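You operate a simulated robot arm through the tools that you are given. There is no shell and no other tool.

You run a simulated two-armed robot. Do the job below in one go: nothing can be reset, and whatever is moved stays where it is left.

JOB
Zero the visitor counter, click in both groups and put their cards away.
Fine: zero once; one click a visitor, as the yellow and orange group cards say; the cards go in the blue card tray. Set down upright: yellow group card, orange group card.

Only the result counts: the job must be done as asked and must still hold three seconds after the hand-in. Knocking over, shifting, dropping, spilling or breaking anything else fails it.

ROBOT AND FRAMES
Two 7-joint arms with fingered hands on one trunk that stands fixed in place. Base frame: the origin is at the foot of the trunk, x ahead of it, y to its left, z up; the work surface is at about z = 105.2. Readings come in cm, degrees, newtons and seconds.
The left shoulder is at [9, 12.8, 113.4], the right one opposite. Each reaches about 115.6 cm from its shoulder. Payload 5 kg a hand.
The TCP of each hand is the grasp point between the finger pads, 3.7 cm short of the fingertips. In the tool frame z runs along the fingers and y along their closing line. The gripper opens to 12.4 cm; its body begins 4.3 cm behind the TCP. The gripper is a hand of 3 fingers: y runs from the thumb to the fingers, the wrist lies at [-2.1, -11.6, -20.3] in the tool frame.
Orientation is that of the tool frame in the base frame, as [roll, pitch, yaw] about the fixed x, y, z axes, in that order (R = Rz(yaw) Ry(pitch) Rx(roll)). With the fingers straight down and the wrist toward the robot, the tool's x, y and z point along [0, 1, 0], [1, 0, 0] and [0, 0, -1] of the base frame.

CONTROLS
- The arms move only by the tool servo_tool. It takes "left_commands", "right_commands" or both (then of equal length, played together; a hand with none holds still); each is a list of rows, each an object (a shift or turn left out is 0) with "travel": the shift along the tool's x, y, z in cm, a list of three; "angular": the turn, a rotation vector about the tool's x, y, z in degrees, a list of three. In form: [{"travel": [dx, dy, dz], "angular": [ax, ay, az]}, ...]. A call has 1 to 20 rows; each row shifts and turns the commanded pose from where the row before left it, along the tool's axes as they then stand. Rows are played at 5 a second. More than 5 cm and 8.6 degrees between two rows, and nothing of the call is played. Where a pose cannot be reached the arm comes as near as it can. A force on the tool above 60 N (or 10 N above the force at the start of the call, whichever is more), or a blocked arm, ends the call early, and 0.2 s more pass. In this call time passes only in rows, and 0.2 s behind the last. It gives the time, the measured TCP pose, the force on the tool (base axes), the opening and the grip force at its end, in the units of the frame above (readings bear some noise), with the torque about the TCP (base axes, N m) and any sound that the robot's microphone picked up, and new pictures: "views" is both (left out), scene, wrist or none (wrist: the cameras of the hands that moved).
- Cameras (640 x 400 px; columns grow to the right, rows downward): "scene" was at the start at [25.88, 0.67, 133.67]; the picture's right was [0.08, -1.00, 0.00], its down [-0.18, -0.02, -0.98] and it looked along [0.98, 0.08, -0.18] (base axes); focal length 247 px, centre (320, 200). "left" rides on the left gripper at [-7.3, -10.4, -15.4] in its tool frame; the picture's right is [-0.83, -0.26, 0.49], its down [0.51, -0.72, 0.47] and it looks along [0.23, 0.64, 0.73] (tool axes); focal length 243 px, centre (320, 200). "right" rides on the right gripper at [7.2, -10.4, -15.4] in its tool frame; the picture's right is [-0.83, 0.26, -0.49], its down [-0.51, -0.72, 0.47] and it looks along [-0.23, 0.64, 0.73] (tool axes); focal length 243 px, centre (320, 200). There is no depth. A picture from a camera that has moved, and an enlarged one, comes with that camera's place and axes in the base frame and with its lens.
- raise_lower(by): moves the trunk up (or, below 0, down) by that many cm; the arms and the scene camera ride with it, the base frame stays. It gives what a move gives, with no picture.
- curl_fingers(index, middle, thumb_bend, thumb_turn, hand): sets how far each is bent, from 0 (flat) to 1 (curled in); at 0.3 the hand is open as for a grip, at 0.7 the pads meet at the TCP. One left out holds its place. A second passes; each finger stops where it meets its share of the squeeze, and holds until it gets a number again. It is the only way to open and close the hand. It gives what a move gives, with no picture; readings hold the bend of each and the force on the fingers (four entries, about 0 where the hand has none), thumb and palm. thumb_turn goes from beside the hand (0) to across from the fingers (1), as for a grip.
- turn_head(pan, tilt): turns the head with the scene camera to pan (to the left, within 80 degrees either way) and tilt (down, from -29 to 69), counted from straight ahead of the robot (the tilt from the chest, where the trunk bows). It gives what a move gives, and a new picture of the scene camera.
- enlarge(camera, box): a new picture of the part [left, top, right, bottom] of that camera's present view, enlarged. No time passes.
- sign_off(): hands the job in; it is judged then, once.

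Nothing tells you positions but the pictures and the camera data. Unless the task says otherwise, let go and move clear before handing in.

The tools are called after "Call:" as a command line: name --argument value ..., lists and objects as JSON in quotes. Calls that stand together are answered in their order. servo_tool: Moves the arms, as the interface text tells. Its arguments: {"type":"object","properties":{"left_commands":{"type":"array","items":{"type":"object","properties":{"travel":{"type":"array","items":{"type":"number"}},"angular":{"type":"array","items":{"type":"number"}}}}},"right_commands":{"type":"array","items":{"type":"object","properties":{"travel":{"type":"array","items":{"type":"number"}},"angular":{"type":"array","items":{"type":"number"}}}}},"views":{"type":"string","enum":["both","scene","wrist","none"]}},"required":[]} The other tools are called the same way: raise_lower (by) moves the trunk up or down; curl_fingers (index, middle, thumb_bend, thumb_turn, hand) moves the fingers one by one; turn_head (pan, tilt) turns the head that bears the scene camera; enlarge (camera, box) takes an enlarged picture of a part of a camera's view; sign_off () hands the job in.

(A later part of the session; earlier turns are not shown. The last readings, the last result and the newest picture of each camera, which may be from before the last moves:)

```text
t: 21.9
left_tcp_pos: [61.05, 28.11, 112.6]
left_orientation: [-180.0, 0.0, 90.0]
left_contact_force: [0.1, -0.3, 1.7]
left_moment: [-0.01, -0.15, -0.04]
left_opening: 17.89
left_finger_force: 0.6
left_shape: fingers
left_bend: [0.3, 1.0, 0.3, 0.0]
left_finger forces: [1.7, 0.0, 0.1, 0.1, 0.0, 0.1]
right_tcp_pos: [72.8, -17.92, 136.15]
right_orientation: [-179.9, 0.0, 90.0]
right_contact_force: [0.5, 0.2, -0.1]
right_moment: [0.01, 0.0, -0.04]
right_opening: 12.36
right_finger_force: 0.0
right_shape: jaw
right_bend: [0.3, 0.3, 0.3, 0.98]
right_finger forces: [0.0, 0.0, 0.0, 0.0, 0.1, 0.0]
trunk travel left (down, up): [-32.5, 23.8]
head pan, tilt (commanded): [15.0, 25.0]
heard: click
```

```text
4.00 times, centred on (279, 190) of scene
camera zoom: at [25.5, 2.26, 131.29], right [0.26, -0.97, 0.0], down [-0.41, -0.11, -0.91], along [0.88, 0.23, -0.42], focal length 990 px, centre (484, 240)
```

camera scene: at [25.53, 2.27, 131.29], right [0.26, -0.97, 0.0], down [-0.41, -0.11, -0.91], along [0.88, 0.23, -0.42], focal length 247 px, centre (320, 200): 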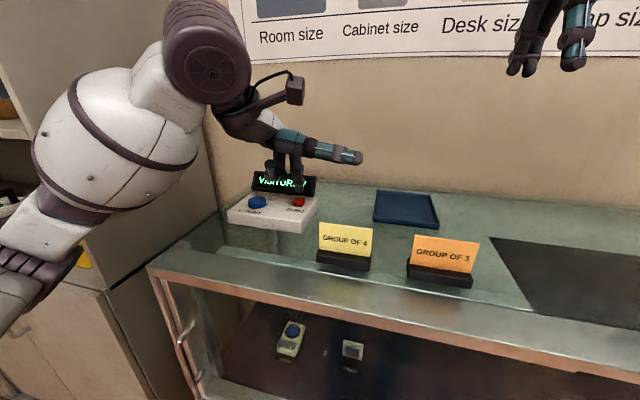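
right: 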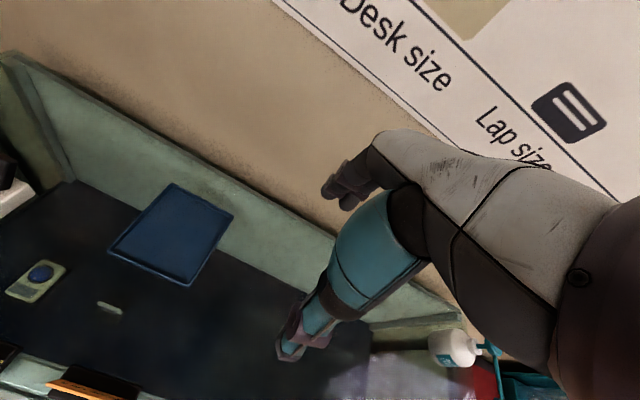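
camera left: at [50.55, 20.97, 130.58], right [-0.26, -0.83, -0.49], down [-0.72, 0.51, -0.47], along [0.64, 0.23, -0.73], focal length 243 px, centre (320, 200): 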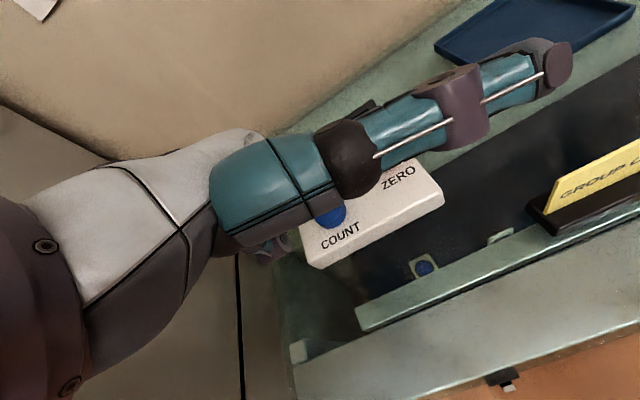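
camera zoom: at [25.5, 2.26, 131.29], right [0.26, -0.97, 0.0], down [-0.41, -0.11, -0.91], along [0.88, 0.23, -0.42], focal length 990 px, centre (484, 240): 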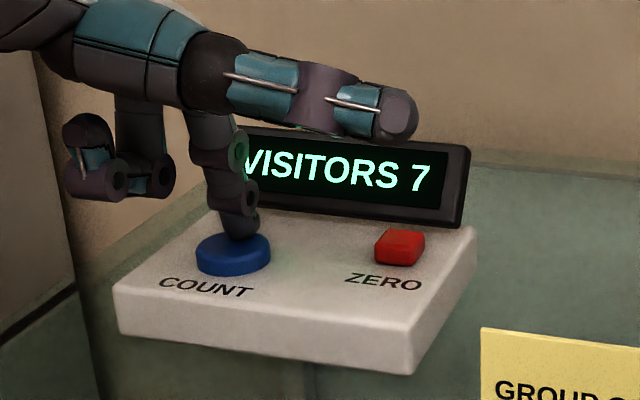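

VISITORS 7 — zeroed once, then seven clicks. I'll lift the left hand straight up and park it clear, then study the cards and the tray.

Call:
servo_tool --left_commands '[{"travel": [0, 0, -2]}, {"travel": [0, 0, -4]}, {"travel": [0, 0, -4]}, {"travel": [0, 0, -4]}, {"travel": [2, 0, -4]}, {"travel": [3, 2, -4]}, {"travel": [3, 2, -4]}, {"travel": [3, 2, -3]}]' --views "none"

Call:
turn_head --pan 0 --tilt 30

Call:
enlarge --camera "scene" --box '[230, 130, 422, 250]'

Call:
enlarge --camera "right" --box '[0, 150, 400, 400]'

```text
refused: row 6 steps farther than a row can; nothing moved
```

```text
t: 22.6
left_tcp_pos: [61.03, 28.13, 112.56]
left_orientation: [-180.0, 0.0, 89.9]
left_contact_force: [0.5, 0.1, 2.9]
left_moment: [-0.01, -0.12, -0.03]
left_opening: 17.88
left_finger_force: 0.8
left_shape: fingers
left_bend: [0.3, 1.0, 0.3, 0.0]
left_finger forces: [1.8, 0.0, 0.0, 0.1, 0.1, 0.0]
right_tcp_pos: [72.8, -17.89, 136.34]
right_orientation: [-180.0, 0.0, 90.0]
right_contact_force: [0.7, -0.4, 0.1]
right_moment: [0.01, 0.02, -0.03]
right_opening: 12.36
right_finger_force: 0.1
right_shape: jaw
right_bend: [0.3, 0.3, 0.3, 0.98]
right_finger forces: [0.0, 0.0, 0.1, 0.0, 0.0, 0.0]
trunk travel left (down, up): [-32.5, 23.8]
head pan, tilt (commanded): [0.0, 30.0]
camera scene: at [25.64, -0.12, 130.5], right [0.0, -1.0, 0.0], down [-0.5, 0.0, -0.87], along [0.87, 0.0, -0.5], focal length 247 px, centre (320, 200)
```

scene: 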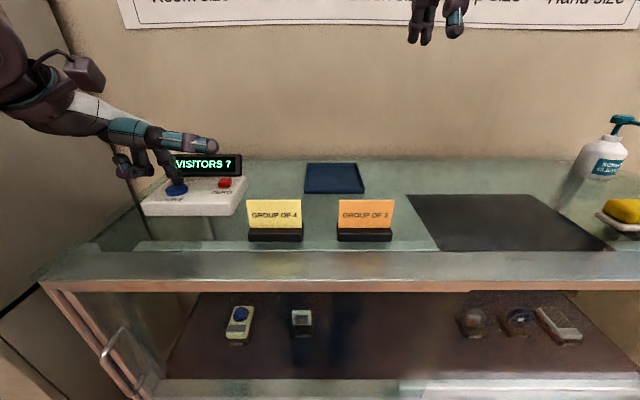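

```text
3.33 times, centred on (326, 190) of scene
camera zoom: at [25.64, -0.12, 130.5], right [0.0, -1.0, 0.0], down [-0.5, 0.0, -0.87], along [0.87, 0.0, -0.5], focal length 825 px, centre (300, 233)
```

zoom: 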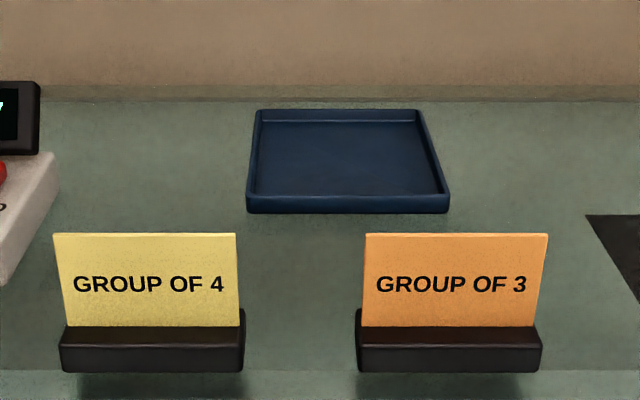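

```text
1.60 times, centred on (200, 275) of right
camera zoom: at [62.28, -10.75, 151.62], right [0.26, -0.83, 0.49], down [-0.72, -0.51, -0.47], along [0.64, -0.23, -0.73], focal length 388 px, centre (512, 80)
```

zoom: 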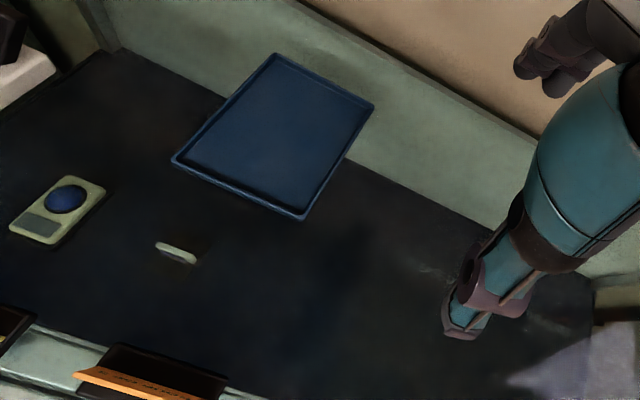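

The cards' bases are about 8.7 × 3 cm, centred near (57.8, 7.0) for yellow and (57.8, −7.2) for orange, with card tops near z = 111.6. The tray spans x 72–86.7, y −9.4 to 3.4. I'll retract the left hand now with smaller steps.

Call:
servo_tool --left_commands '[{"travel": [0, 0, -2]}, {"travel": [0, 0, -4]}, {"travel": [0, 0, -4]}, {"travel": [0, 0, -4]}, {"travel": [2, 0, -4]}, {"travel": [3, 1, -3]}, {"travel": [3, 1, -3]}, {"travel": [3, 1, -3]}]' --views "none"

Call:
servo_tool --right_commands '[{"travel": [2, -3, 1]}, {"travel": [2, -3, 1]}, {"travel": [2, -3, 1]}, {"travel": [2, -3, 1]}, {"travel": [2.7, -3, 1]}]' --views "both"

```text
t: 24.4
left_tcp_pos: [64.04, 39.22, 139.96]
left_orientation: [179.9, 0.0, 90.1]
left_contact_force: [-0.4, 0.2, 0.4]
left_moment: [-0.02, 0.0, -0.02]
left_opening: 17.87
left_finger_force: 0.0
left_shape: fingers
left_bend: [0.3, 1.0, 0.3, 0.0]
left_finger forces: [0.1, 0.1, 0.1, 0.0, 0.0, 0.1]
right_tcp_pos: [72.66, -17.93, 136.24]
right_orientation: [179.9, -0.1, 90.0]
right_contact_force: [-0.1, 0.1, -0.2]
right_moment: [0.01, -0.01, 0.02]
right_opening: 12.32
right_finger_force: 0.1
right_shape: jaw
right_bend: [0.3, 0.3, 0.3, 0.98]
right_finger forces: [0.1, 0.0, 0.0, 0.0, 0.0, 0.0]
trunk travel left (down, up): [-32.5, 23.8]
head pan, tilt (commanded): [0.0, 30.0]
```

```text
t: 25.6
left_tcp_pos: [64.08, 39.26, 139.81]
left_orientation: [-180.0, 0.0, 90.2]
left_contact_force: [-0.1, -0.1, -0.5]
left_moment: [-0.01, -0.01, 0.0]
left_opening: 17.84
left_finger_force: 0.0
left_shape: fingers
left_bend: [0.3, 1.0, 0.3, 0.0]
left_finger forces: [0.0, 0.0, 0.0, 0.0, 0.0, 0.1]
right_tcp_pos: [57.72, -6.76, 131.05]
right_orientation: [-179.9, 0.1, 90.0]
right_contact_force: [-0.1, 0.4, 0.5]
right_moment: [0.01, -0.02, -0.01]
right_opening: 12.4
right_finger_force: 0.1
right_shape: jaw
right_bend: [0.3, 0.3, 0.3, 0.98]
right_finger forces: [0.0, 0.0, 0.0, 0.0, 0.1, 0.1]
trunk travel left (down, up): [-32.5, 23.8]
head pan, tilt (commanded): [0.0, 30.0]
camera scene: at [25.6, 0.06, 130.51], right [0.0, -1.0, 0.0], down [-0.5, 0.0, -0.87], along [0.87, 0.0, -0.5], focal length 247 px, centre (320, 200)
camera right: at [47.22, 0.35, 146.53], right [0.26, -0.83, 0.49], down [-0.72, -0.51, -0.47], along [0.64, -0.23, -0.73], focal length 243 px, centre (320, 200)
```

scene: 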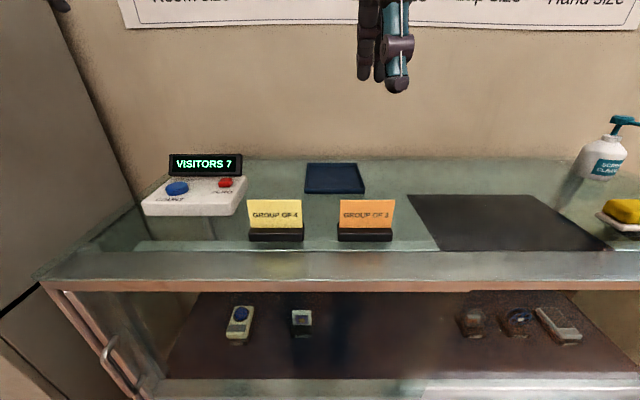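
right: 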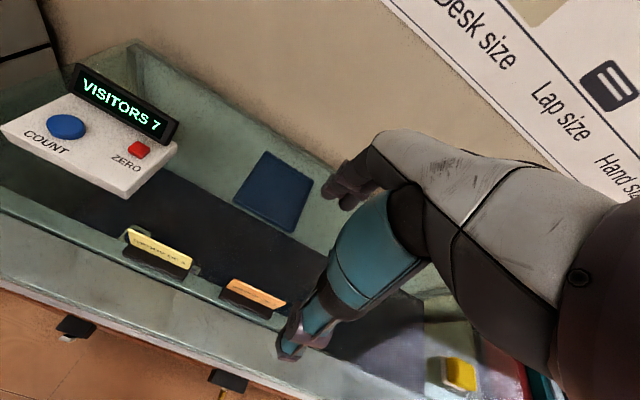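

The right hand is above the orange card at z = 131. I'll test-close the fingers in the air to see where pads and tips end up.

Call:
curl_fingers --hand "right" --index 0.65 --middle 0.65 --thumb_bend 0.65 --thumb_turn 1.0

Call:
turn_head --pan -10 --tilt 15

Call:
enlarge --camera "scene" --box '[240, 60, 400, 200]'

Call:
enlarge --camera "right" --box '[160, 130, 480, 370]'

```text
t: 26.6
left_tcp_pos: [64.17, 39.02, 139.65]
left_orientation: [179.9, 0.1, 90.0]
left_contact_force: [0.6, -0.3, 0.7]
left_moment: [0.02, 0.01, -0.04]
left_opening: 17.85
left_finger_force: 0.1
left_shape: fingers
left_bend: [0.3, 1.0, 0.3, 0.0]
left_finger forces: [0.0, 0.0, 0.0, 0.0, 0.0, 0.0]
right_tcp_pos: [57.76, -7.08, 131.19]
right_orientation: [-180.0, 0.0, 90.0]
right_contact_force: [-0.2, 0.2, -0.2]
right_moment: [0.02, 0.03, 0.0]
right_opening: 2.21
right_finger_force: 0.1
right_shape: fingers
right_bend: [0.65, 0.65, 0.65, 1.0]
right_finger forces: [0.0, 0.1, 0.0, 0.1, 0.0, 0.0]
trunk travel left (down, up): [-32.5, 23.8]
head pan, tilt (commanded): [0.0, 30.0]
```

```text
t: 27.4
left_tcp_pos: [64.17, 39.01, 139.74]
left_orientation: [-180.0, 0.1, 90.0]
left_contact_force: [-0.2, 0.3, 0.1]
left_moment: [0.0, -0.02, 0.03]
left_opening: 17.83
left_finger_force: 0.0
left_shape: fingers
left_bend: [0.3, 1.0, 0.3, 0.0]
left_finger forces: [0.0, 0.1, 0.0, 0.0, 0.0, 0.1]
right_tcp_pos: [57.87, -6.98, 131.08]
right_orientation: [-180.0, 0.0, 90.0]
right_contact_force: [0.4, -0.8, -0.3]
right_moment: [0.0, 0.0, 0.04]
right_opening: 2.18
right_finger_force: 0.0
right_shape: fingers
right_bend: [0.65, 0.65, 0.65, 1.0]
right_finger forces: [0.0, 0.1, 0.0, 0.0, 0.0, 0.1]
trunk travel left (down, up): [-32.5, 23.8]
head pan, tilt (commanded): [-10.0, 15.0]
camera scene: at [25.82, -1.73, 132.9], right [-0.17, -0.98, 0.0], down [-0.26, 0.04, -0.97], along [0.95, -0.17, -0.26], focal length 247 px, centre (320, 200)
```

scene: 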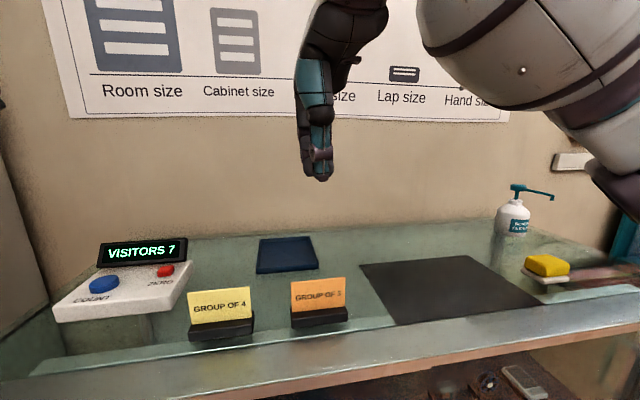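

```text
2.86 times, centred on (320, 130) of scene
camera zoom: at [25.82, -1.73, 132.9], right [-0.17, -0.98, 0.0], down [-0.26, 0.04, -0.97], along [0.95, -0.17, -0.26], focal length 707 px, centre (320, 400)
```

zoom: 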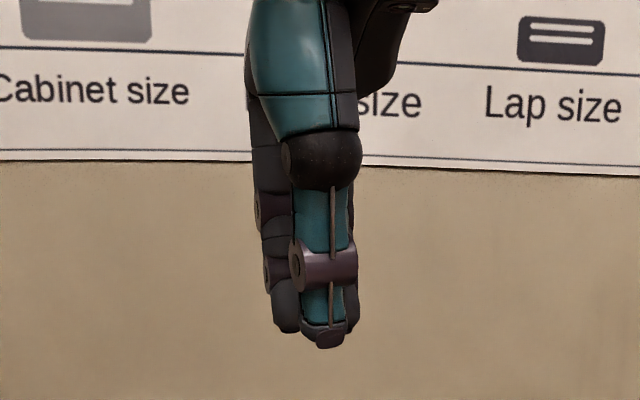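

```text
1.67 times, centred on (320, 250) of right
camera zoom: at [47.33, 0.14, 146.52], right [0.26, -0.83, 0.49], down [-0.72, -0.51, -0.47], along [0.64, -0.23, -0.73], focal length 404 px, centre (320, 117)
```

zoom: 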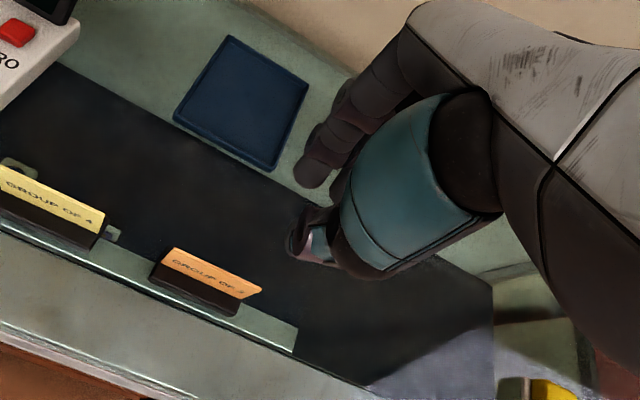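

With the hand closed, the tips reach about 4.1 cm below the TCP. I'll open part way, move the TCP to the card plane at x ≈ 58.1 and descend to just above the card for a look.

Call:
curl_fingers --hand "right" --index 0.42 --middle 0.42 --thumb_bend 0.42

Call:
servo_tool --right_commands '[{"travel": [-0.1, 0.1, 4]}, {"travel": [-0.1, 0.1, 4]}, {"travel": [0, 0.1, 3]}, {"travel": [0, 0, 1.5]}]' --views "both"

Call:
enlarge --camera "scene" --box '[240, 200, 400, 340]'

Call:
enlarge --camera "right" --box '[160, 130, 480, 370]'

```text
t: 28.4
left_tcp_pos: [64.19, 39.0, 139.73]
left_orientation: [180.0, 0.0, 90.0]
left_contact_force: [-0.7, 0.4, -0.6]
left_moment: [-0.01, -0.02, 0.01]
left_opening: 17.88
left_finger_force: 0.1
left_shape: fingers
left_bend: [0.3, 1.0, 0.3, 0.0]
left_finger forces: [0.0, 0.1, 0.0, 0.0, 0.0, 0.0]
right_tcp_pos: [57.75, -6.96, 131.2]
right_orientation: [-180.0, 0.1, 90.0]
right_contact_force: [-0.7, 0.2, 0.1]
right_moment: [-0.03, -0.02, 0.01]
right_opening: 9.19
right_finger_force: 0.1
right_shape: fingers
right_bend: [0.42, 0.42, 0.42, 0.99]
right_finger forces: [0.0, 0.0, 0.0, 0.0, 0.0, 0.0]
trunk travel left (down, up): [-32.5, 23.8]
head pan, tilt (commanded): [-10.0, 15.0]
```

```text
t: 29.4
left_tcp_pos: [64.17, 39.01, 139.73]
left_orientation: [-179.9, -0.1, 90.0]
left_contact_force: [0.9, 0.2, -0.3]
left_moment: [0.03, 0.01, 0.04]
left_opening: 17.85
left_finger_force: 0.0
left_shape: fingers
left_bend: [0.3, 1.0, 0.3, 0.0]
left_finger forces: [0.0, 0.1, 0.0, 0.0, 0.0, 0.0]
right_tcp_pos: [58.25, -7.31, 118.54]
right_orientation: [180.0, 0.1, 90.0]
right_contact_force: [-0.4, 0.1, 0.0]
right_moment: [0.02, 0.05, -0.01]
right_opening: 9.16
right_finger_force: 0.0
right_shape: fingers
right_bend: [0.42, 0.42, 0.42, 0.99]
right_finger forces: [0.1, 0.0, 0.0, 0.1, 0.1, 0.1]
trunk travel left (down, up): [-32.5, 23.8]
head pan, tilt (commanded): [-10.0, 15.0]
camera scene: at [25.86, -1.76, 132.9], right [-0.17, -0.98, 0.0], down [-0.26, 0.05, -0.97], along [0.95, -0.17, -0.26], focal length 247 px, centre (320, 200)
camera right: at [47.66, -0.11, 134.02], right [0.26, -0.83, 0.49], down [-0.72, -0.51, -0.47], along [0.64, -0.23, -0.73], focal length 243 px, centre (320, 200)
```

scene: 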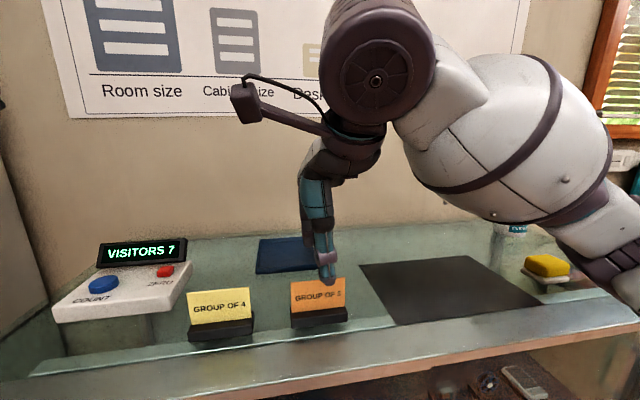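
right: 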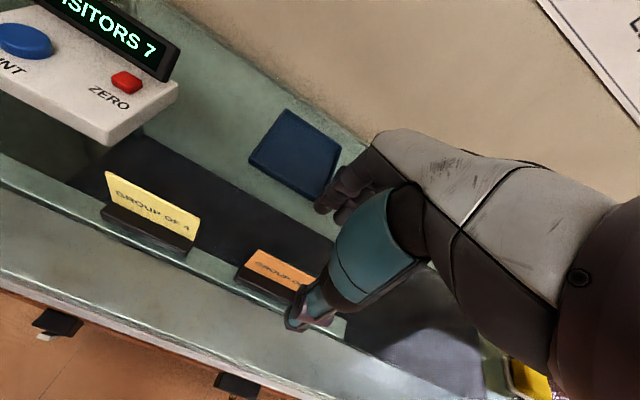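

```text
2.86 times, centred on (320, 270) of scene
camera zoom: at [25.86, -1.76, 132.9], right [-0.17, -0.98, 0.0], down [-0.26, 0.05, -0.97], along [0.95, -0.17, -0.26], focal length 707 px, centre (320, 0)
```

zoom: 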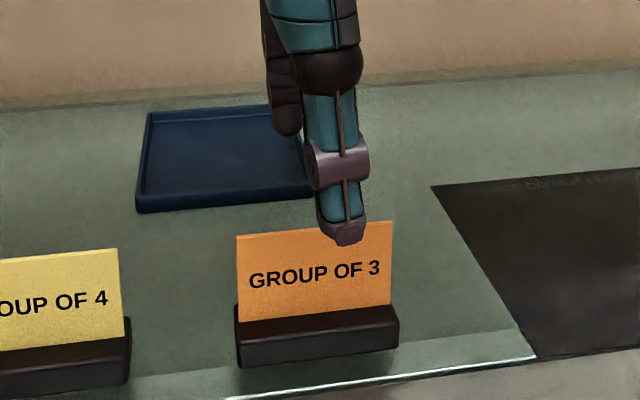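

```text
1.67 times, centred on (320, 250) of right
camera zoom: at [47.66, -0.11, 134.02], right [0.26, -0.83, 0.49], down [-0.72, -0.51, -0.47], along [0.64, -0.23, -0.73], focal length 404 px, centre (320, 117)
```

zoom: 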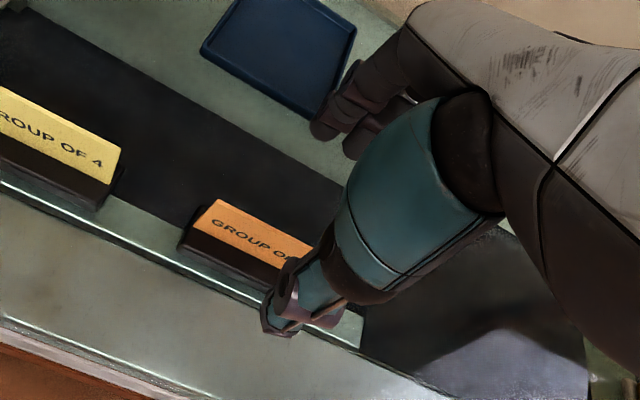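

Both views put the orange card plane at x ≈ 58.1, centred on y ≈ −7.25, and the open thumb and fingers straddle it. I'll descend to grasp height.

Call:
servo_tool --right_commands '[{"travel": [0, -0.1, 2.5]}, {"travel": [0, -0.1, 2.5]}, {"travel": [0, 0, 1.5]}, {"travel": [0, 0, 0.6]}, {"travel": [0, 0, 0]}]' --views "both"

Call:
enlarge --camera "scene" --box '[240, 200, 400, 340]'

Call:
enlarge --camera "right" --box '[160, 130, 480, 370]'

```text
t: 30.6
left_tcp_pos: [63.29, 39.74, 140.01]
left_orientation: [179.6, 0.3, 90.0]
left_contact_force: [-1.7, -0.1, -0.3]
left_moment: [0.0, 0.01, 0.01]
left_opening: 17.85
left_finger_force: 0.0
left_shape: fingers
left_bend: [0.3, 1.0, 0.3, 0.0]
left_finger forces: [0.1, 0.0, 0.0, 0.0, 0.0, 0.0]
right_tcp_pos: [57.32, -6.75, 112.73]
right_orientation: [178.8, 0.3, 90.0]
right_contact_force: [-1.2, -0.1, -1.0]
right_moment: [0.03, -0.03, -0.02]
right_opening: 9.17
right_finger_force: 0.0
right_shape: fingers
right_bend: [0.42, 0.42, 0.42, 0.99]
right_finger forces: [0.0, 0.0, 0.1, 0.0, 0.1, 0.1]
trunk travel left (down, up): [-32.5, 23.8]
head pan, tilt (commanded): [-10.0, 15.0]
camera scene: at [25.04, -0.98, 133.16], right [-0.17, -0.98, 0.0], down [-0.25, 0.04, -0.97], along [0.95, -0.17, -0.25], focal length 247 px, centre (320, 200)
camera right: at [46.5, 0.58, 127.87], right [0.25, -0.83, 0.5], down [-0.71, -0.51, -0.48], along [0.66, -0.24, -0.72], focal length 243 px, centre (320, 200)
```

scene: 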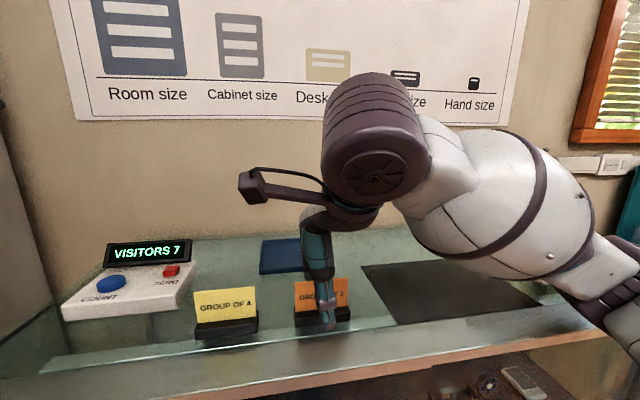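
right: 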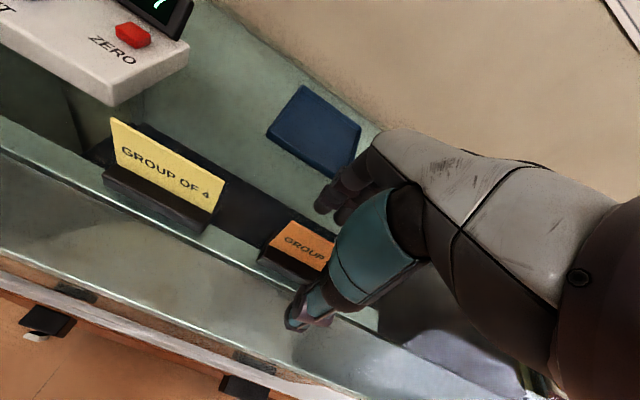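

```text
2.86 times, centred on (320, 270) of scene
camera zoom: at [25.04, -0.98, 133.16], right [-0.17, -0.98, 0.0], down [-0.25, 0.04, -0.97], along [0.95, -0.17, -0.25], focal length 707 px, centre (320, 0)
```

zoom: 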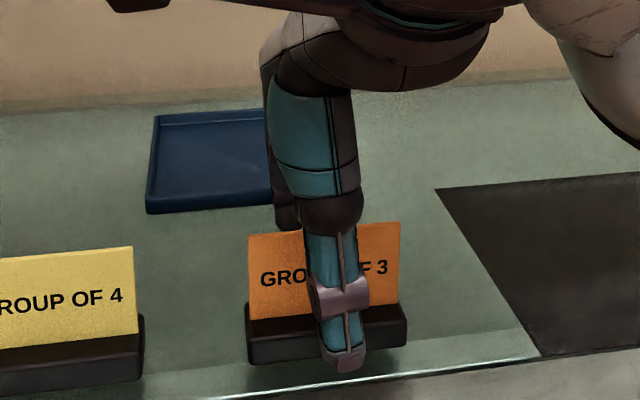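

```text
1.67 times, centred on (320, 250) of right
camera zoom: at [46.5, 0.58, 127.87], right [0.25, -0.83, 0.5], down [-0.71, -0.51, -0.48], along [0.66, -0.24, -0.72], focal length 404 px, centre (320, 117)
```

zoom: 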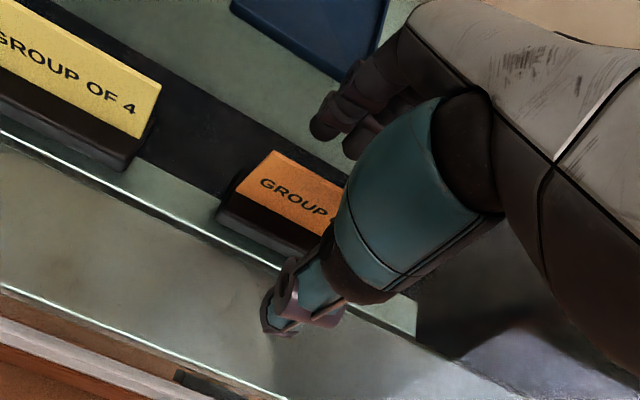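

Warning sign: the whole torso and scene camera shifted by about 1 cm and the TCP stopped short at z = 112.7, so the right elbow or forearm is probably bearing on the counter. I'll back straight up right away.

Call:
servo_tool --right_commands '[{"travel": [0, 0, -1]}, {"travel": [0, 0, -2]}, {"travel": [0, 0, -2]}, {"travel": [0, 0, -2]}]' --views "scene"

Call:
turn_head --pan -45 --tilt 30

```text
t: 31.6
left_tcp_pos: [64.4, 38.82, 139.7]
left_orientation: [-179.9, -0.1, 90.0]
left_contact_force: [0.8, -0.2, -0.7]
left_moment: [0.01, 0.02, 0.05]
left_opening: 17.86
left_finger_force: 0.0
left_shape: fingers
left_bend: [0.3, 1.0, 0.3, 0.0]
left_finger forces: [0.1, 0.0, 0.0, 0.1, 0.0, 0.0]
right_tcp_pos: [58.1, -7.54, 118.53]
right_orientation: [-179.8, 0.0, 89.9]
right_contact_force: [0.1, -0.4, -0.9]
right_moment: [0.05, 0.03, 0.01]
right_opening: 9.19
right_finger_force: 0.0
right_shape: fingers
right_bend: [0.42, 0.42, 0.42, 0.99]
right_finger forces: [0.0, 0.0, 0.0, 0.1, 0.0, 0.0]
trunk travel left (down, up): [-32.5, 23.8]
head pan, tilt (commanded): [-10.0, 15.0]
camera scene: at [25.98, -1.87, 132.86], right [-0.17, -0.98, 0.0], down [-0.26, 0.05, -0.97], along [0.95, -0.17, -0.26], focal length 247 px, centre (320, 200)
```

scene: 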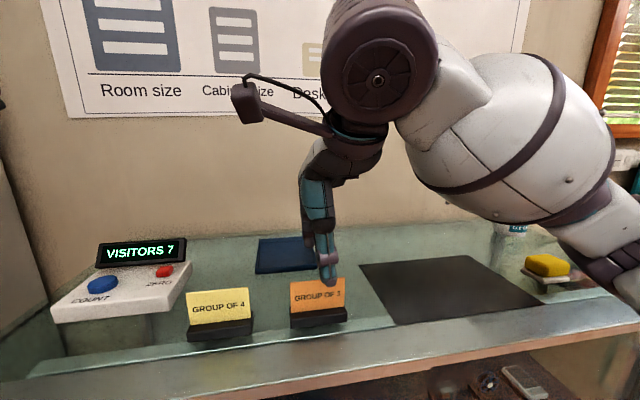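

```text
t: 32.6
left_tcp_pos: [64.02, 39.0, 139.83]
left_orientation: [179.9, 0.1, 90.0]
left_contact_force: [-0.5, -0.7, 0.2]
left_moment: [0.0, 0.02, -0.01]
left_opening: 17.86
left_finger_force: 0.1
left_shape: fingers
left_bend: [0.3, 1.0, 0.3, 0.0]
left_finger forces: [0.0, 0.0, 0.0, 0.0, 0.0, 0.0]
right_tcp_pos: [57.95, -7.35, 118.74]
right_orientation: [180.0, 0.1, 90.0]
right_contact_force: [-0.3, 0.2, 0.3]
right_moment: [0.0, 0.0, -0.03]
right_opening: 9.16
right_finger_force: 0.1
right_shape: fingers
right_bend: [0.42, 0.42, 0.42, 0.99]
right_finger forces: [0.0, 0.0, 0.1, 0.1, 0.0, 0.1]
trunk travel left (down, up): [-32.5, 23.8]
head pan, tilt (commanded): [-45.0, 30.0]
camera scene: at [23.02, -6.52, 130.49], right [-0.71, -0.71, 0.0], down [-0.35, 0.35, -0.87], along [0.61, -0.61, -0.5], focal length 247 px, centre (320, 200)
```

scene: 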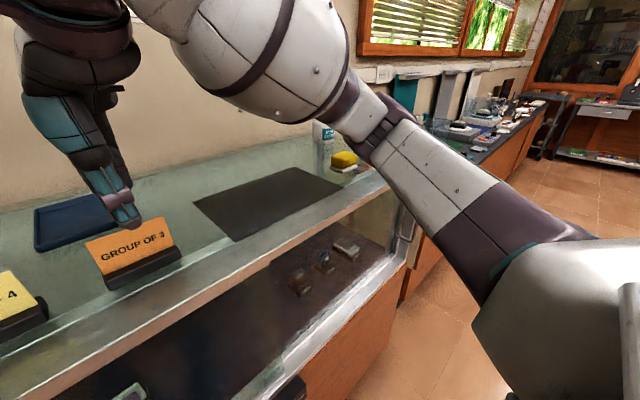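

Backing off restored everything, and the card, soap and sponge look unmoved. The right upper arm passes low over the counter's front edge, so I'll raise the trunk 15 cm to give the elbow clearance.

Call:
raise_lower --by 15

Call:
turn_head --pan -35 --tilt 40

```text
t: 34.4
left_tcp_pos: [64.07, 39.06, 154.46]
left_orientation: [-179.9, 0.0, 90.1]
left_contact_force: [0.7, 0.3, -0.2]
left_moment: [0.01, 0.02, 0.0]
left_opening: 17.86
left_finger_force: 0.0
left_shape: fingers
left_bend: [0.3, 1.0, 0.3, 0.0]
left_finger forces: [0.0, 0.0, 0.0, 0.0, 0.1, 0.0]
right_tcp_pos: [57.92, -7.45, 133.48]
right_orientation: [-179.9, 0.0, 90.0]
right_contact_force: [-1.1, 0.5, 0.5]
right_moment: [0.01, -0.01, 0.01]
right_opening: 9.2
right_finger_force: 0.0
right_shape: fingers
right_bend: [0.42, 0.42, 0.42, 0.99]
right_finger forces: [0.0, 0.0, 0.0, 0.0, 0.0, 0.1]
trunk travel left (down, up): [-47.5, 8.8]
head pan, tilt (commanded): [-45.0, 30.0]
```

```text
t: 35.1
left_tcp_pos: [64.04, 39.0, 154.52]
left_orientation: [180.0, 0.0, 90.1]
left_contact_force: [0.4, 0.1, -0.1]
left_moment: [-0.01, 0.0, -0.01]
left_opening: 17.84
left_finger_force: 0.0
left_shape: fingers
left_bend: [0.3, 1.0, 0.3, 0.0]
left_finger forces: [0.1, 0.0, 0.0, 0.0, 0.0, 0.0]
right_tcp_pos: [57.98, -7.36, 133.61]
right_orientation: [-180.0, 0.0, 90.0]
right_contact_force: [0.7, -1.0, -0.1]
right_moment: [0.02, 0.0, 0.01]
right_opening: 9.19
right_finger_force: 0.0
right_shape: fingers
right_bend: [0.42, 0.42, 0.42, 0.99]
right_finger forces: [0.1, 0.0, 0.1, 0.1, 0.0, 0.1]
trunk travel left (down, up): [-47.5, 8.8]
head pan, tilt (commanded): [-35.0, 40.0]
camera scene: at [18.7, -4.99, 145.28], right [-0.57, -0.82, 0.0], down [-0.53, 0.37, -0.77], along [0.63, -0.44, -0.64], focal length 247 px, centre (320, 200)
```

scene: 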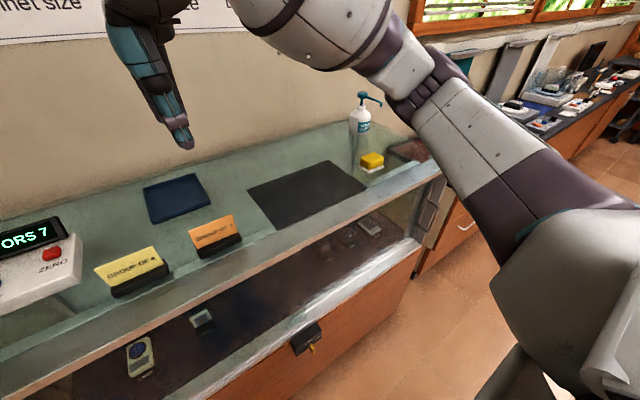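

More clearance now. I'll descend in stages, using the left TCP and scene camera readings as a tell-tale for any elbow contact.

Call:
servo_tool --right_commands '[{"travel": [0, 0, 3]}, {"travel": [0, 0, 3]}, {"travel": [0, 0, 3]}, {"travel": [0, 0, 3]}, {"travel": [0.1, 0.1, 3]}]' --views "scene"

```text
t: 36.3
left_tcp_pos: [63.97, 38.91, 154.57]
left_orientation: [-180.0, 0.0, 90.0]
left_contact_force: [0.3, -0.5, 0.6]
left_moment: [0.0, 0.03, 0.0]
left_opening: 17.86
left_finger_force: 0.1
left_shape: fingers
left_bend: [0.3, 1.0, 0.3, 0.0]
left_finger forces: [0.1, 0.0, 0.0, 0.0, 0.1, 0.0]
right_tcp_pos: [58.21, -7.14, 118.54]
right_orientation: [-180.0, -0.1, 90.0]
right_contact_force: [0.6, 0.2, 0.3]
right_moment: [-0.01, 0.0, -0.02]
right_opening: 9.19
right_finger_force: 0.0
right_shape: fingers
right_bend: [0.42, 0.42, 0.42, 0.99]
right_finger forces: [0.0, 0.0, 0.0, 0.0, 0.1, 0.0]
trunk travel left (down, up): [-47.5, 8.8]
head pan, tilt (commanded): [-35.0, 40.0]
camera scene: at [18.72, -5.03, 145.27], right [-0.57, -0.82, 0.0], down [-0.53, 0.37, -0.77], along [0.63, -0.44, -0.64], focal length 247 px, centre (320, 200)
```

scene: 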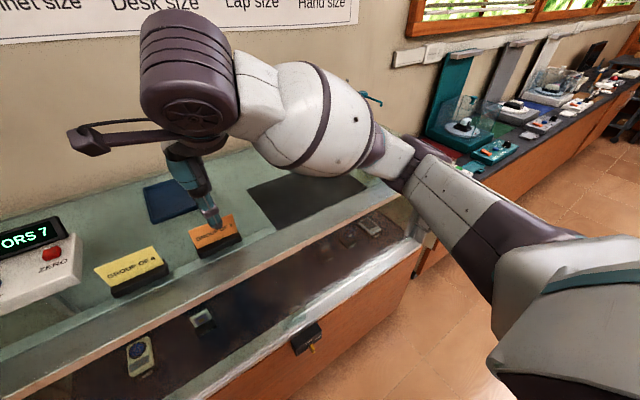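

No shift this time, and the elbow is well above the counter. I'll descend the last 7 cm to straddle the orange card.

Call:
servo_tool --right_commands '[{"travel": [0, 0, 2.5]}, {"travel": [0, -0.1, 2.5]}, {"travel": [0, 0, 1.5]}, {"travel": [0, 0, 0.7]}, {"travel": [0, 0, 0]}]' --views "both"

Call:
turn_head --pan -10 --tilt 35

Call:
enlarge --camera "scene" --box '[200, 130, 400, 260]'

Call:
enlarge --camera "right" --box '[200, 170, 400, 350]'

```text
t: 37.5
left_tcp_pos: [64.14, 38.84, 154.56]
left_orientation: [-180.0, -0.1, 90.0]
left_contact_force: [-0.2, 0.1, 0.2]
left_moment: [0.01, 0.0, -0.02]
left_opening: 17.88
left_finger_force: 0.1
left_shape: fingers
left_bend: [0.3, 1.0, 0.3, 0.0]
left_finger forces: [0.0, 0.0, 0.0, 0.0, 0.0, 0.0]
right_tcp_pos: [57.93, -7.09, 111.4]
right_orientation: [180.0, 0.0, 90.0]
right_contact_force: [0.1, 0.1, 1.1]
right_moment: [0.01, 0.01, 0.05]
right_opening: 9.17
right_finger_force: 0.1
right_shape: fingers
right_bend: [0.42, 0.42, 0.42, 0.99]
right_finger forces: [0.0, 0.0, 0.0, 0.1, 0.1, 0.1]
trunk travel left (down, up): [-47.5, 8.8]
head pan, tilt (commanded): [-35.0, 40.0]
camera scene: at [18.66, -4.99, 145.28], right [-0.57, -0.82, 0.0], down [-0.53, 0.37, -0.77], along [0.63, -0.44, -0.64], focal length 247 px, centre (320, 200)
camera right: at [47.49, -0.08, 126.81], right [0.26, -0.83, 0.49], down [-0.72, -0.51, -0.47], along [0.64, -0.23, -0.73], focal length 243 px, centre (320, 200)
```

scene: 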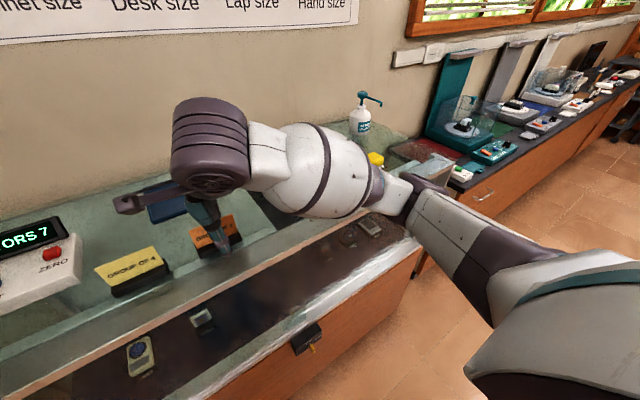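
right: 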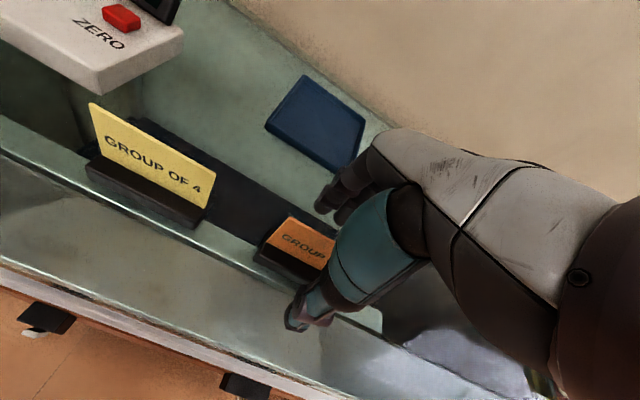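

```text
t: 38.4
left_tcp_pos: [63.99, 38.95, 154.66]
left_orientation: [180.0, 0.0, 90.0]
left_contact_force: [-0.1, 0.3, 0.0]
left_moment: [0.01, 0.03, 0.03]
left_opening: 17.85
left_finger_force: 0.1
left_shape: fingers
left_bend: [0.3, 1.0, 0.3, 0.0]
left_finger forces: [0.0, 0.1, 0.0, 0.1, 0.1, 0.1]
right_tcp_pos: [57.88, -7.17, 111.35]
right_orientation: [-179.9, 0.0, 90.0]
right_contact_force: [0.0, 0.3, 1.1]
right_moment: [0.0, -0.02, 0.02]
right_opening: 9.18
right_finger_force: 0.1
right_shape: fingers
right_bend: [0.42, 0.42, 0.42, 0.99]
right_finger forces: [0.0, 0.1, 0.0, 0.1, 0.1, 0.1]
trunk travel left (down, up): [-47.5, 8.8]
head pan, tilt (commanded): [-10.0, 35.0]
camera scene: at [20.35, -1.65, 146.04], right [-0.17, -0.98, 0.0], down [-0.56, 0.1, -0.82], along [0.81, -0.14, -0.57], focal length 247 px, centre (320, 200)
```

scene: 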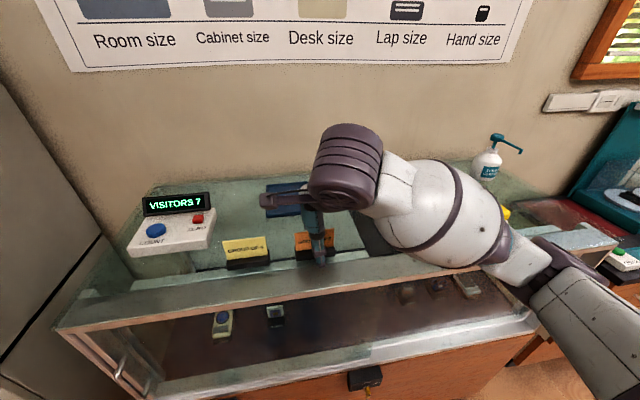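

```text
3.08 times, centred on (300, 195) of scene
camera zoom: at [20.35, -1.65, 146.04], right [-0.17, -0.98, 0.0], down [-0.56, 0.1, -0.82], along [0.81, -0.14, -0.57], focal length 761 px, centre (382, 215)
```

zoom: 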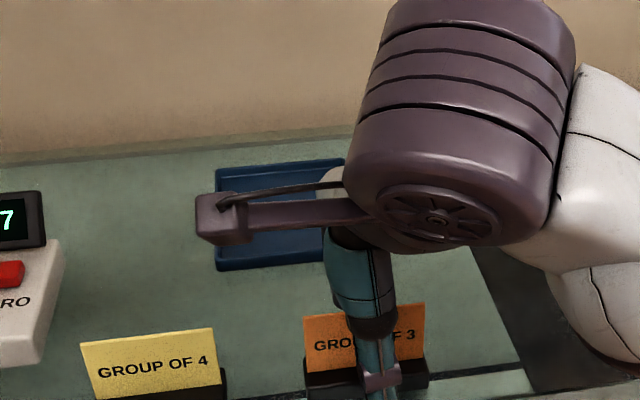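

```text
2.22 times, centred on (300, 260) of right
camera zoom: at [47.48, -0.08, 126.83], right [0.26, -0.83, 0.49], down [-0.72, -0.51, -0.47], along [0.64, -0.23, -0.73], focal length 539 px, centre (364, 67)
```

zoom: 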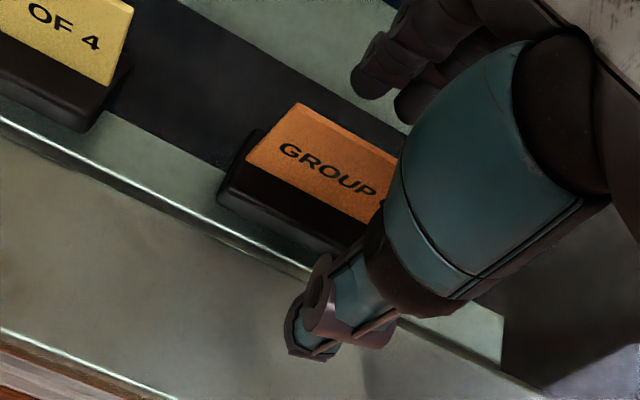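

The TCP is at (57.9, −7.2, 111.4) with the card between thumb and fingers. I'll close gradually, looking in between.

Call:
curl_fingers --hand "right" --index 0.62 --middle 0.62 --thumb_bend 0.62

Call:
enlarge --camera "right" --box '[200, 170, 400, 350]'

Call:
enlarge --camera "scene" --box '[240, 200, 400, 300]'

```text
t: 39.4
left_tcp_pos: [64.07, 38.96, 154.64]
left_orientation: [180.0, 0.0, 90.0]
left_contact_force: [1.0, 0.2, -0.1]
left_moment: [-0.01, 0.01, -0.01]
left_opening: 17.86
left_finger_force: 0.0
left_shape: fingers
left_bend: [0.3, 1.0, 0.3, 0.0]
left_finger forces: [0.0, 0.0, 0.0, 0.1, 0.0, 0.1]
right_tcp_pos: [57.89, -7.27, 111.5]
right_orientation: [180.0, 0.0, 90.0]
right_contact_force: [0.8, 0.1, 0.7]
right_moment: [-0.01, 0.03, 0.05]
right_opening: 3.09
right_finger_force: 0.1
right_shape: fingers
right_bend: [0.62, 0.62, 0.62, 1.0]
right_finger forces: [0.0, 0.0, 0.1, 0.0, 0.0, 0.0]
trunk travel left (down, up): [-47.5, 8.8]
head pan, tilt (commanded): [-10.0, 35.0]
```

```text
2.22 times, centred on (300, 260) of right
camera zoom: at [47.48, -0.08, 126.82], right [0.26, -0.83, 0.49], down [-0.72, -0.51, -0.47], along [0.64, -0.23, -0.73], focal length 539 px, centre (364, 67)
```

zoom: 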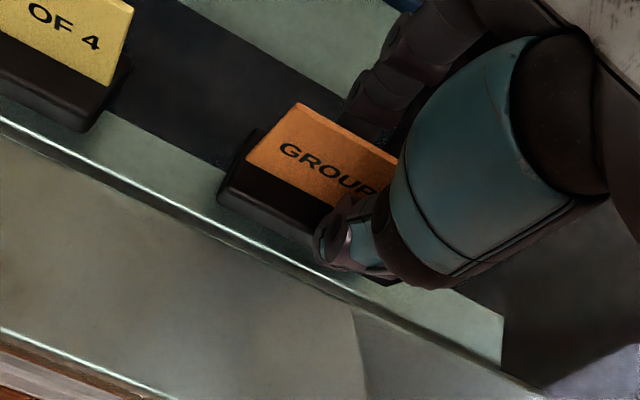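

```text
4.00 times, centred on (320, 250) of scene
camera zoom: at [20.35, -1.64, 146.04], right [-0.17, -0.98, 0.0], down [-0.56, 0.1, -0.82], along [0.81, -0.14, -0.57], focal length 990 px, centre (320, 0)
```

zoom: 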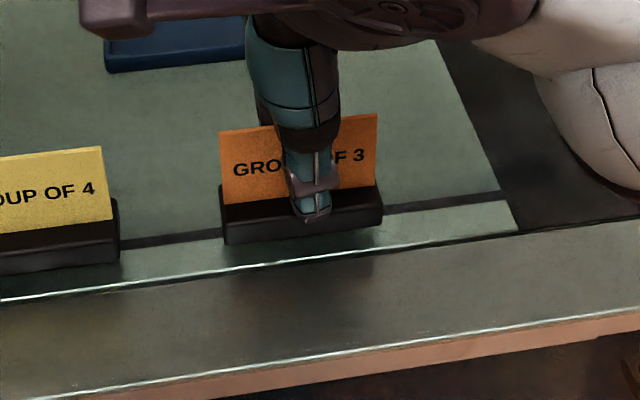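

The thumb and fingers are clear of the base and about 1.5 cm either side of the card. I'll close further.

Call:
curl_fingers --hand "right" --index 0.68 --middle 0.68 --thumb_bend 0.68

Call:
enlarge --camera "scene" --box '[240, 200, 400, 300]'

```text
t: 40.4
left_tcp_pos: [64.05, 39.07, 154.65]
left_orientation: [-180.0, 0.0, 89.9]
left_contact_force: [-0.2, 0.2, -0.1]
left_moment: [-0.01, 0.02, 0.01]
left_opening: 17.85
left_finger_force: 0.1
left_shape: fingers
left_bend: [0.3, 1.0, 0.3, 0.0]
left_finger forces: [0.1, 0.1, 0.1, 0.0, 0.0, 0.0]
right_tcp_pos: [58.06, -7.28, 111.48]
right_orientation: [-180.0, 0.1, 90.0]
right_contact_force: [0.8, 0.6, -0.1]
right_moment: [-0.02, 0.01, 0.0]
right_opening: 1.35
right_finger_force: 0.0
right_shape: fingers
right_bend: [0.68, 0.68, 0.68, 1.0]
right_finger forces: [0.0, 0.0, 0.0, 0.1, 0.0, 0.0]
trunk travel left (down, up): [-47.5, 8.8]
head pan, tilt (commanded): [-10.0, 35.0]
```

```text
4.00 times, centred on (320, 250) of scene
camera zoom: at [20.35, -1.64, 146.04], right [-0.17, -0.98, 0.0], down [-0.56, 0.1, -0.82], along [0.81, -0.14, -0.57], focal length 990 px, centre (320, 0)
```

zoom: 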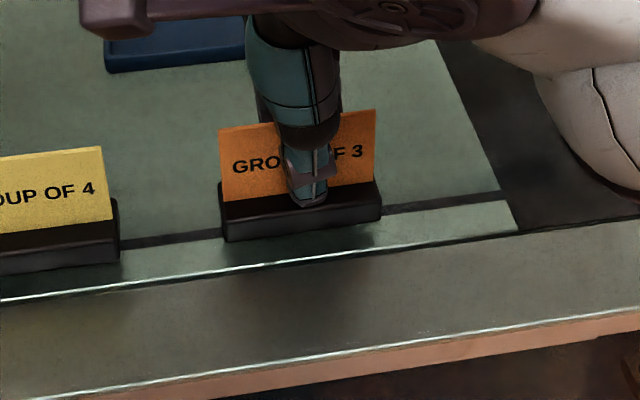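

Still no finger force and an opening of 1.35 cm. I'll close onto the card now.

Call:
curl_fingers --hand "right" --index 0.76 --middle 0.76 --thumb_bend 0.76

Call:
enlarge --camera "scene" --box '[240, 200, 400, 300]'

Call:
enlarge --camera "right" --box '[200, 170, 400, 350]'

```text
t: 41.4
left_tcp_pos: [63.95, 39.12, 154.61]
left_orientation: [-179.9, 0.1, 90.0]
left_contact_force: [0.3, -0.2, -0.3]
left_moment: [-0.03, 0.01, 0.03]
left_opening: 17.84
left_finger_force: 0.0
left_shape: fingers
left_bend: [0.3, 1.0, 0.3, 0.0]
left_finger forces: [0.1, 0.0, 0.0, 0.0, 0.0, 0.1]
right_tcp_pos: [57.93, -7.26, 111.49]
right_orientation: [-180.0, 0.0, 90.0]
right_contact_force: [0.3, -0.6, 0.0]
right_moment: [0.0, 0.01, 0.04]
right_opening: 0.54
right_finger_force: 15.0
right_shape: fingers
right_bend: [0.74, 0.75, 0.71, 1.0]
right_finger forces: [8.8, 6.4, 0.1, 0.0, 15.3, 0.1]
trunk travel left (down, up): [-47.5, 8.8]
head pan, tilt (commanded): [-10.0, 35.0]
```

```text
4.00 times, centred on (320, 250) of scene
camera zoom: at [20.36, -1.64, 146.04], right [-0.17, -0.98, 0.0], down [-0.56, 0.1, -0.82], along [0.81, -0.14, -0.57], focal length 990 px, centre (320, 0)
```

zoom: 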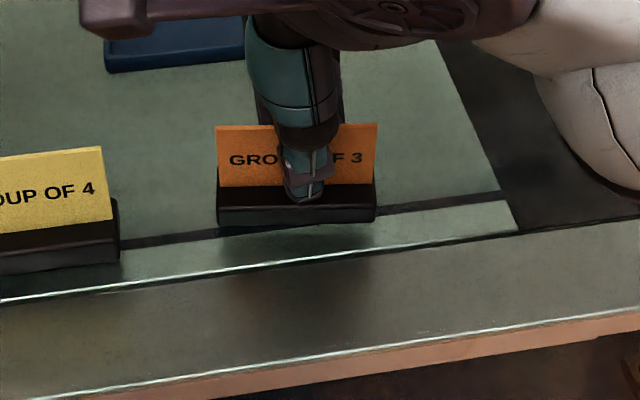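

```text
2.22 times, centred on (300, 260) of right
camera zoom: at [47.49, -0.08, 126.82], right [0.26, -0.83, 0.49], down [-0.72, -0.51, -0.47], along [0.64, -0.23, -0.73], focal length 539 px, centre (364, 67)
```

zoom: 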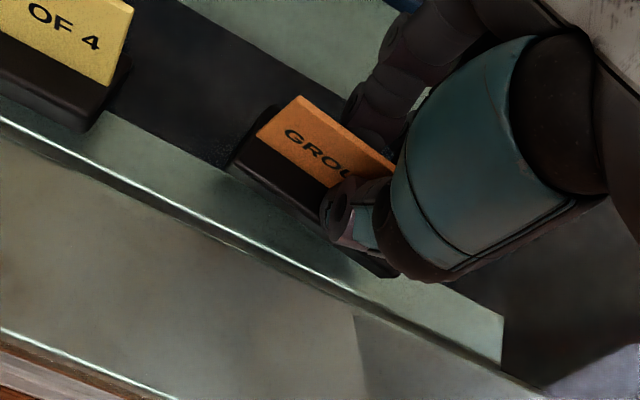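

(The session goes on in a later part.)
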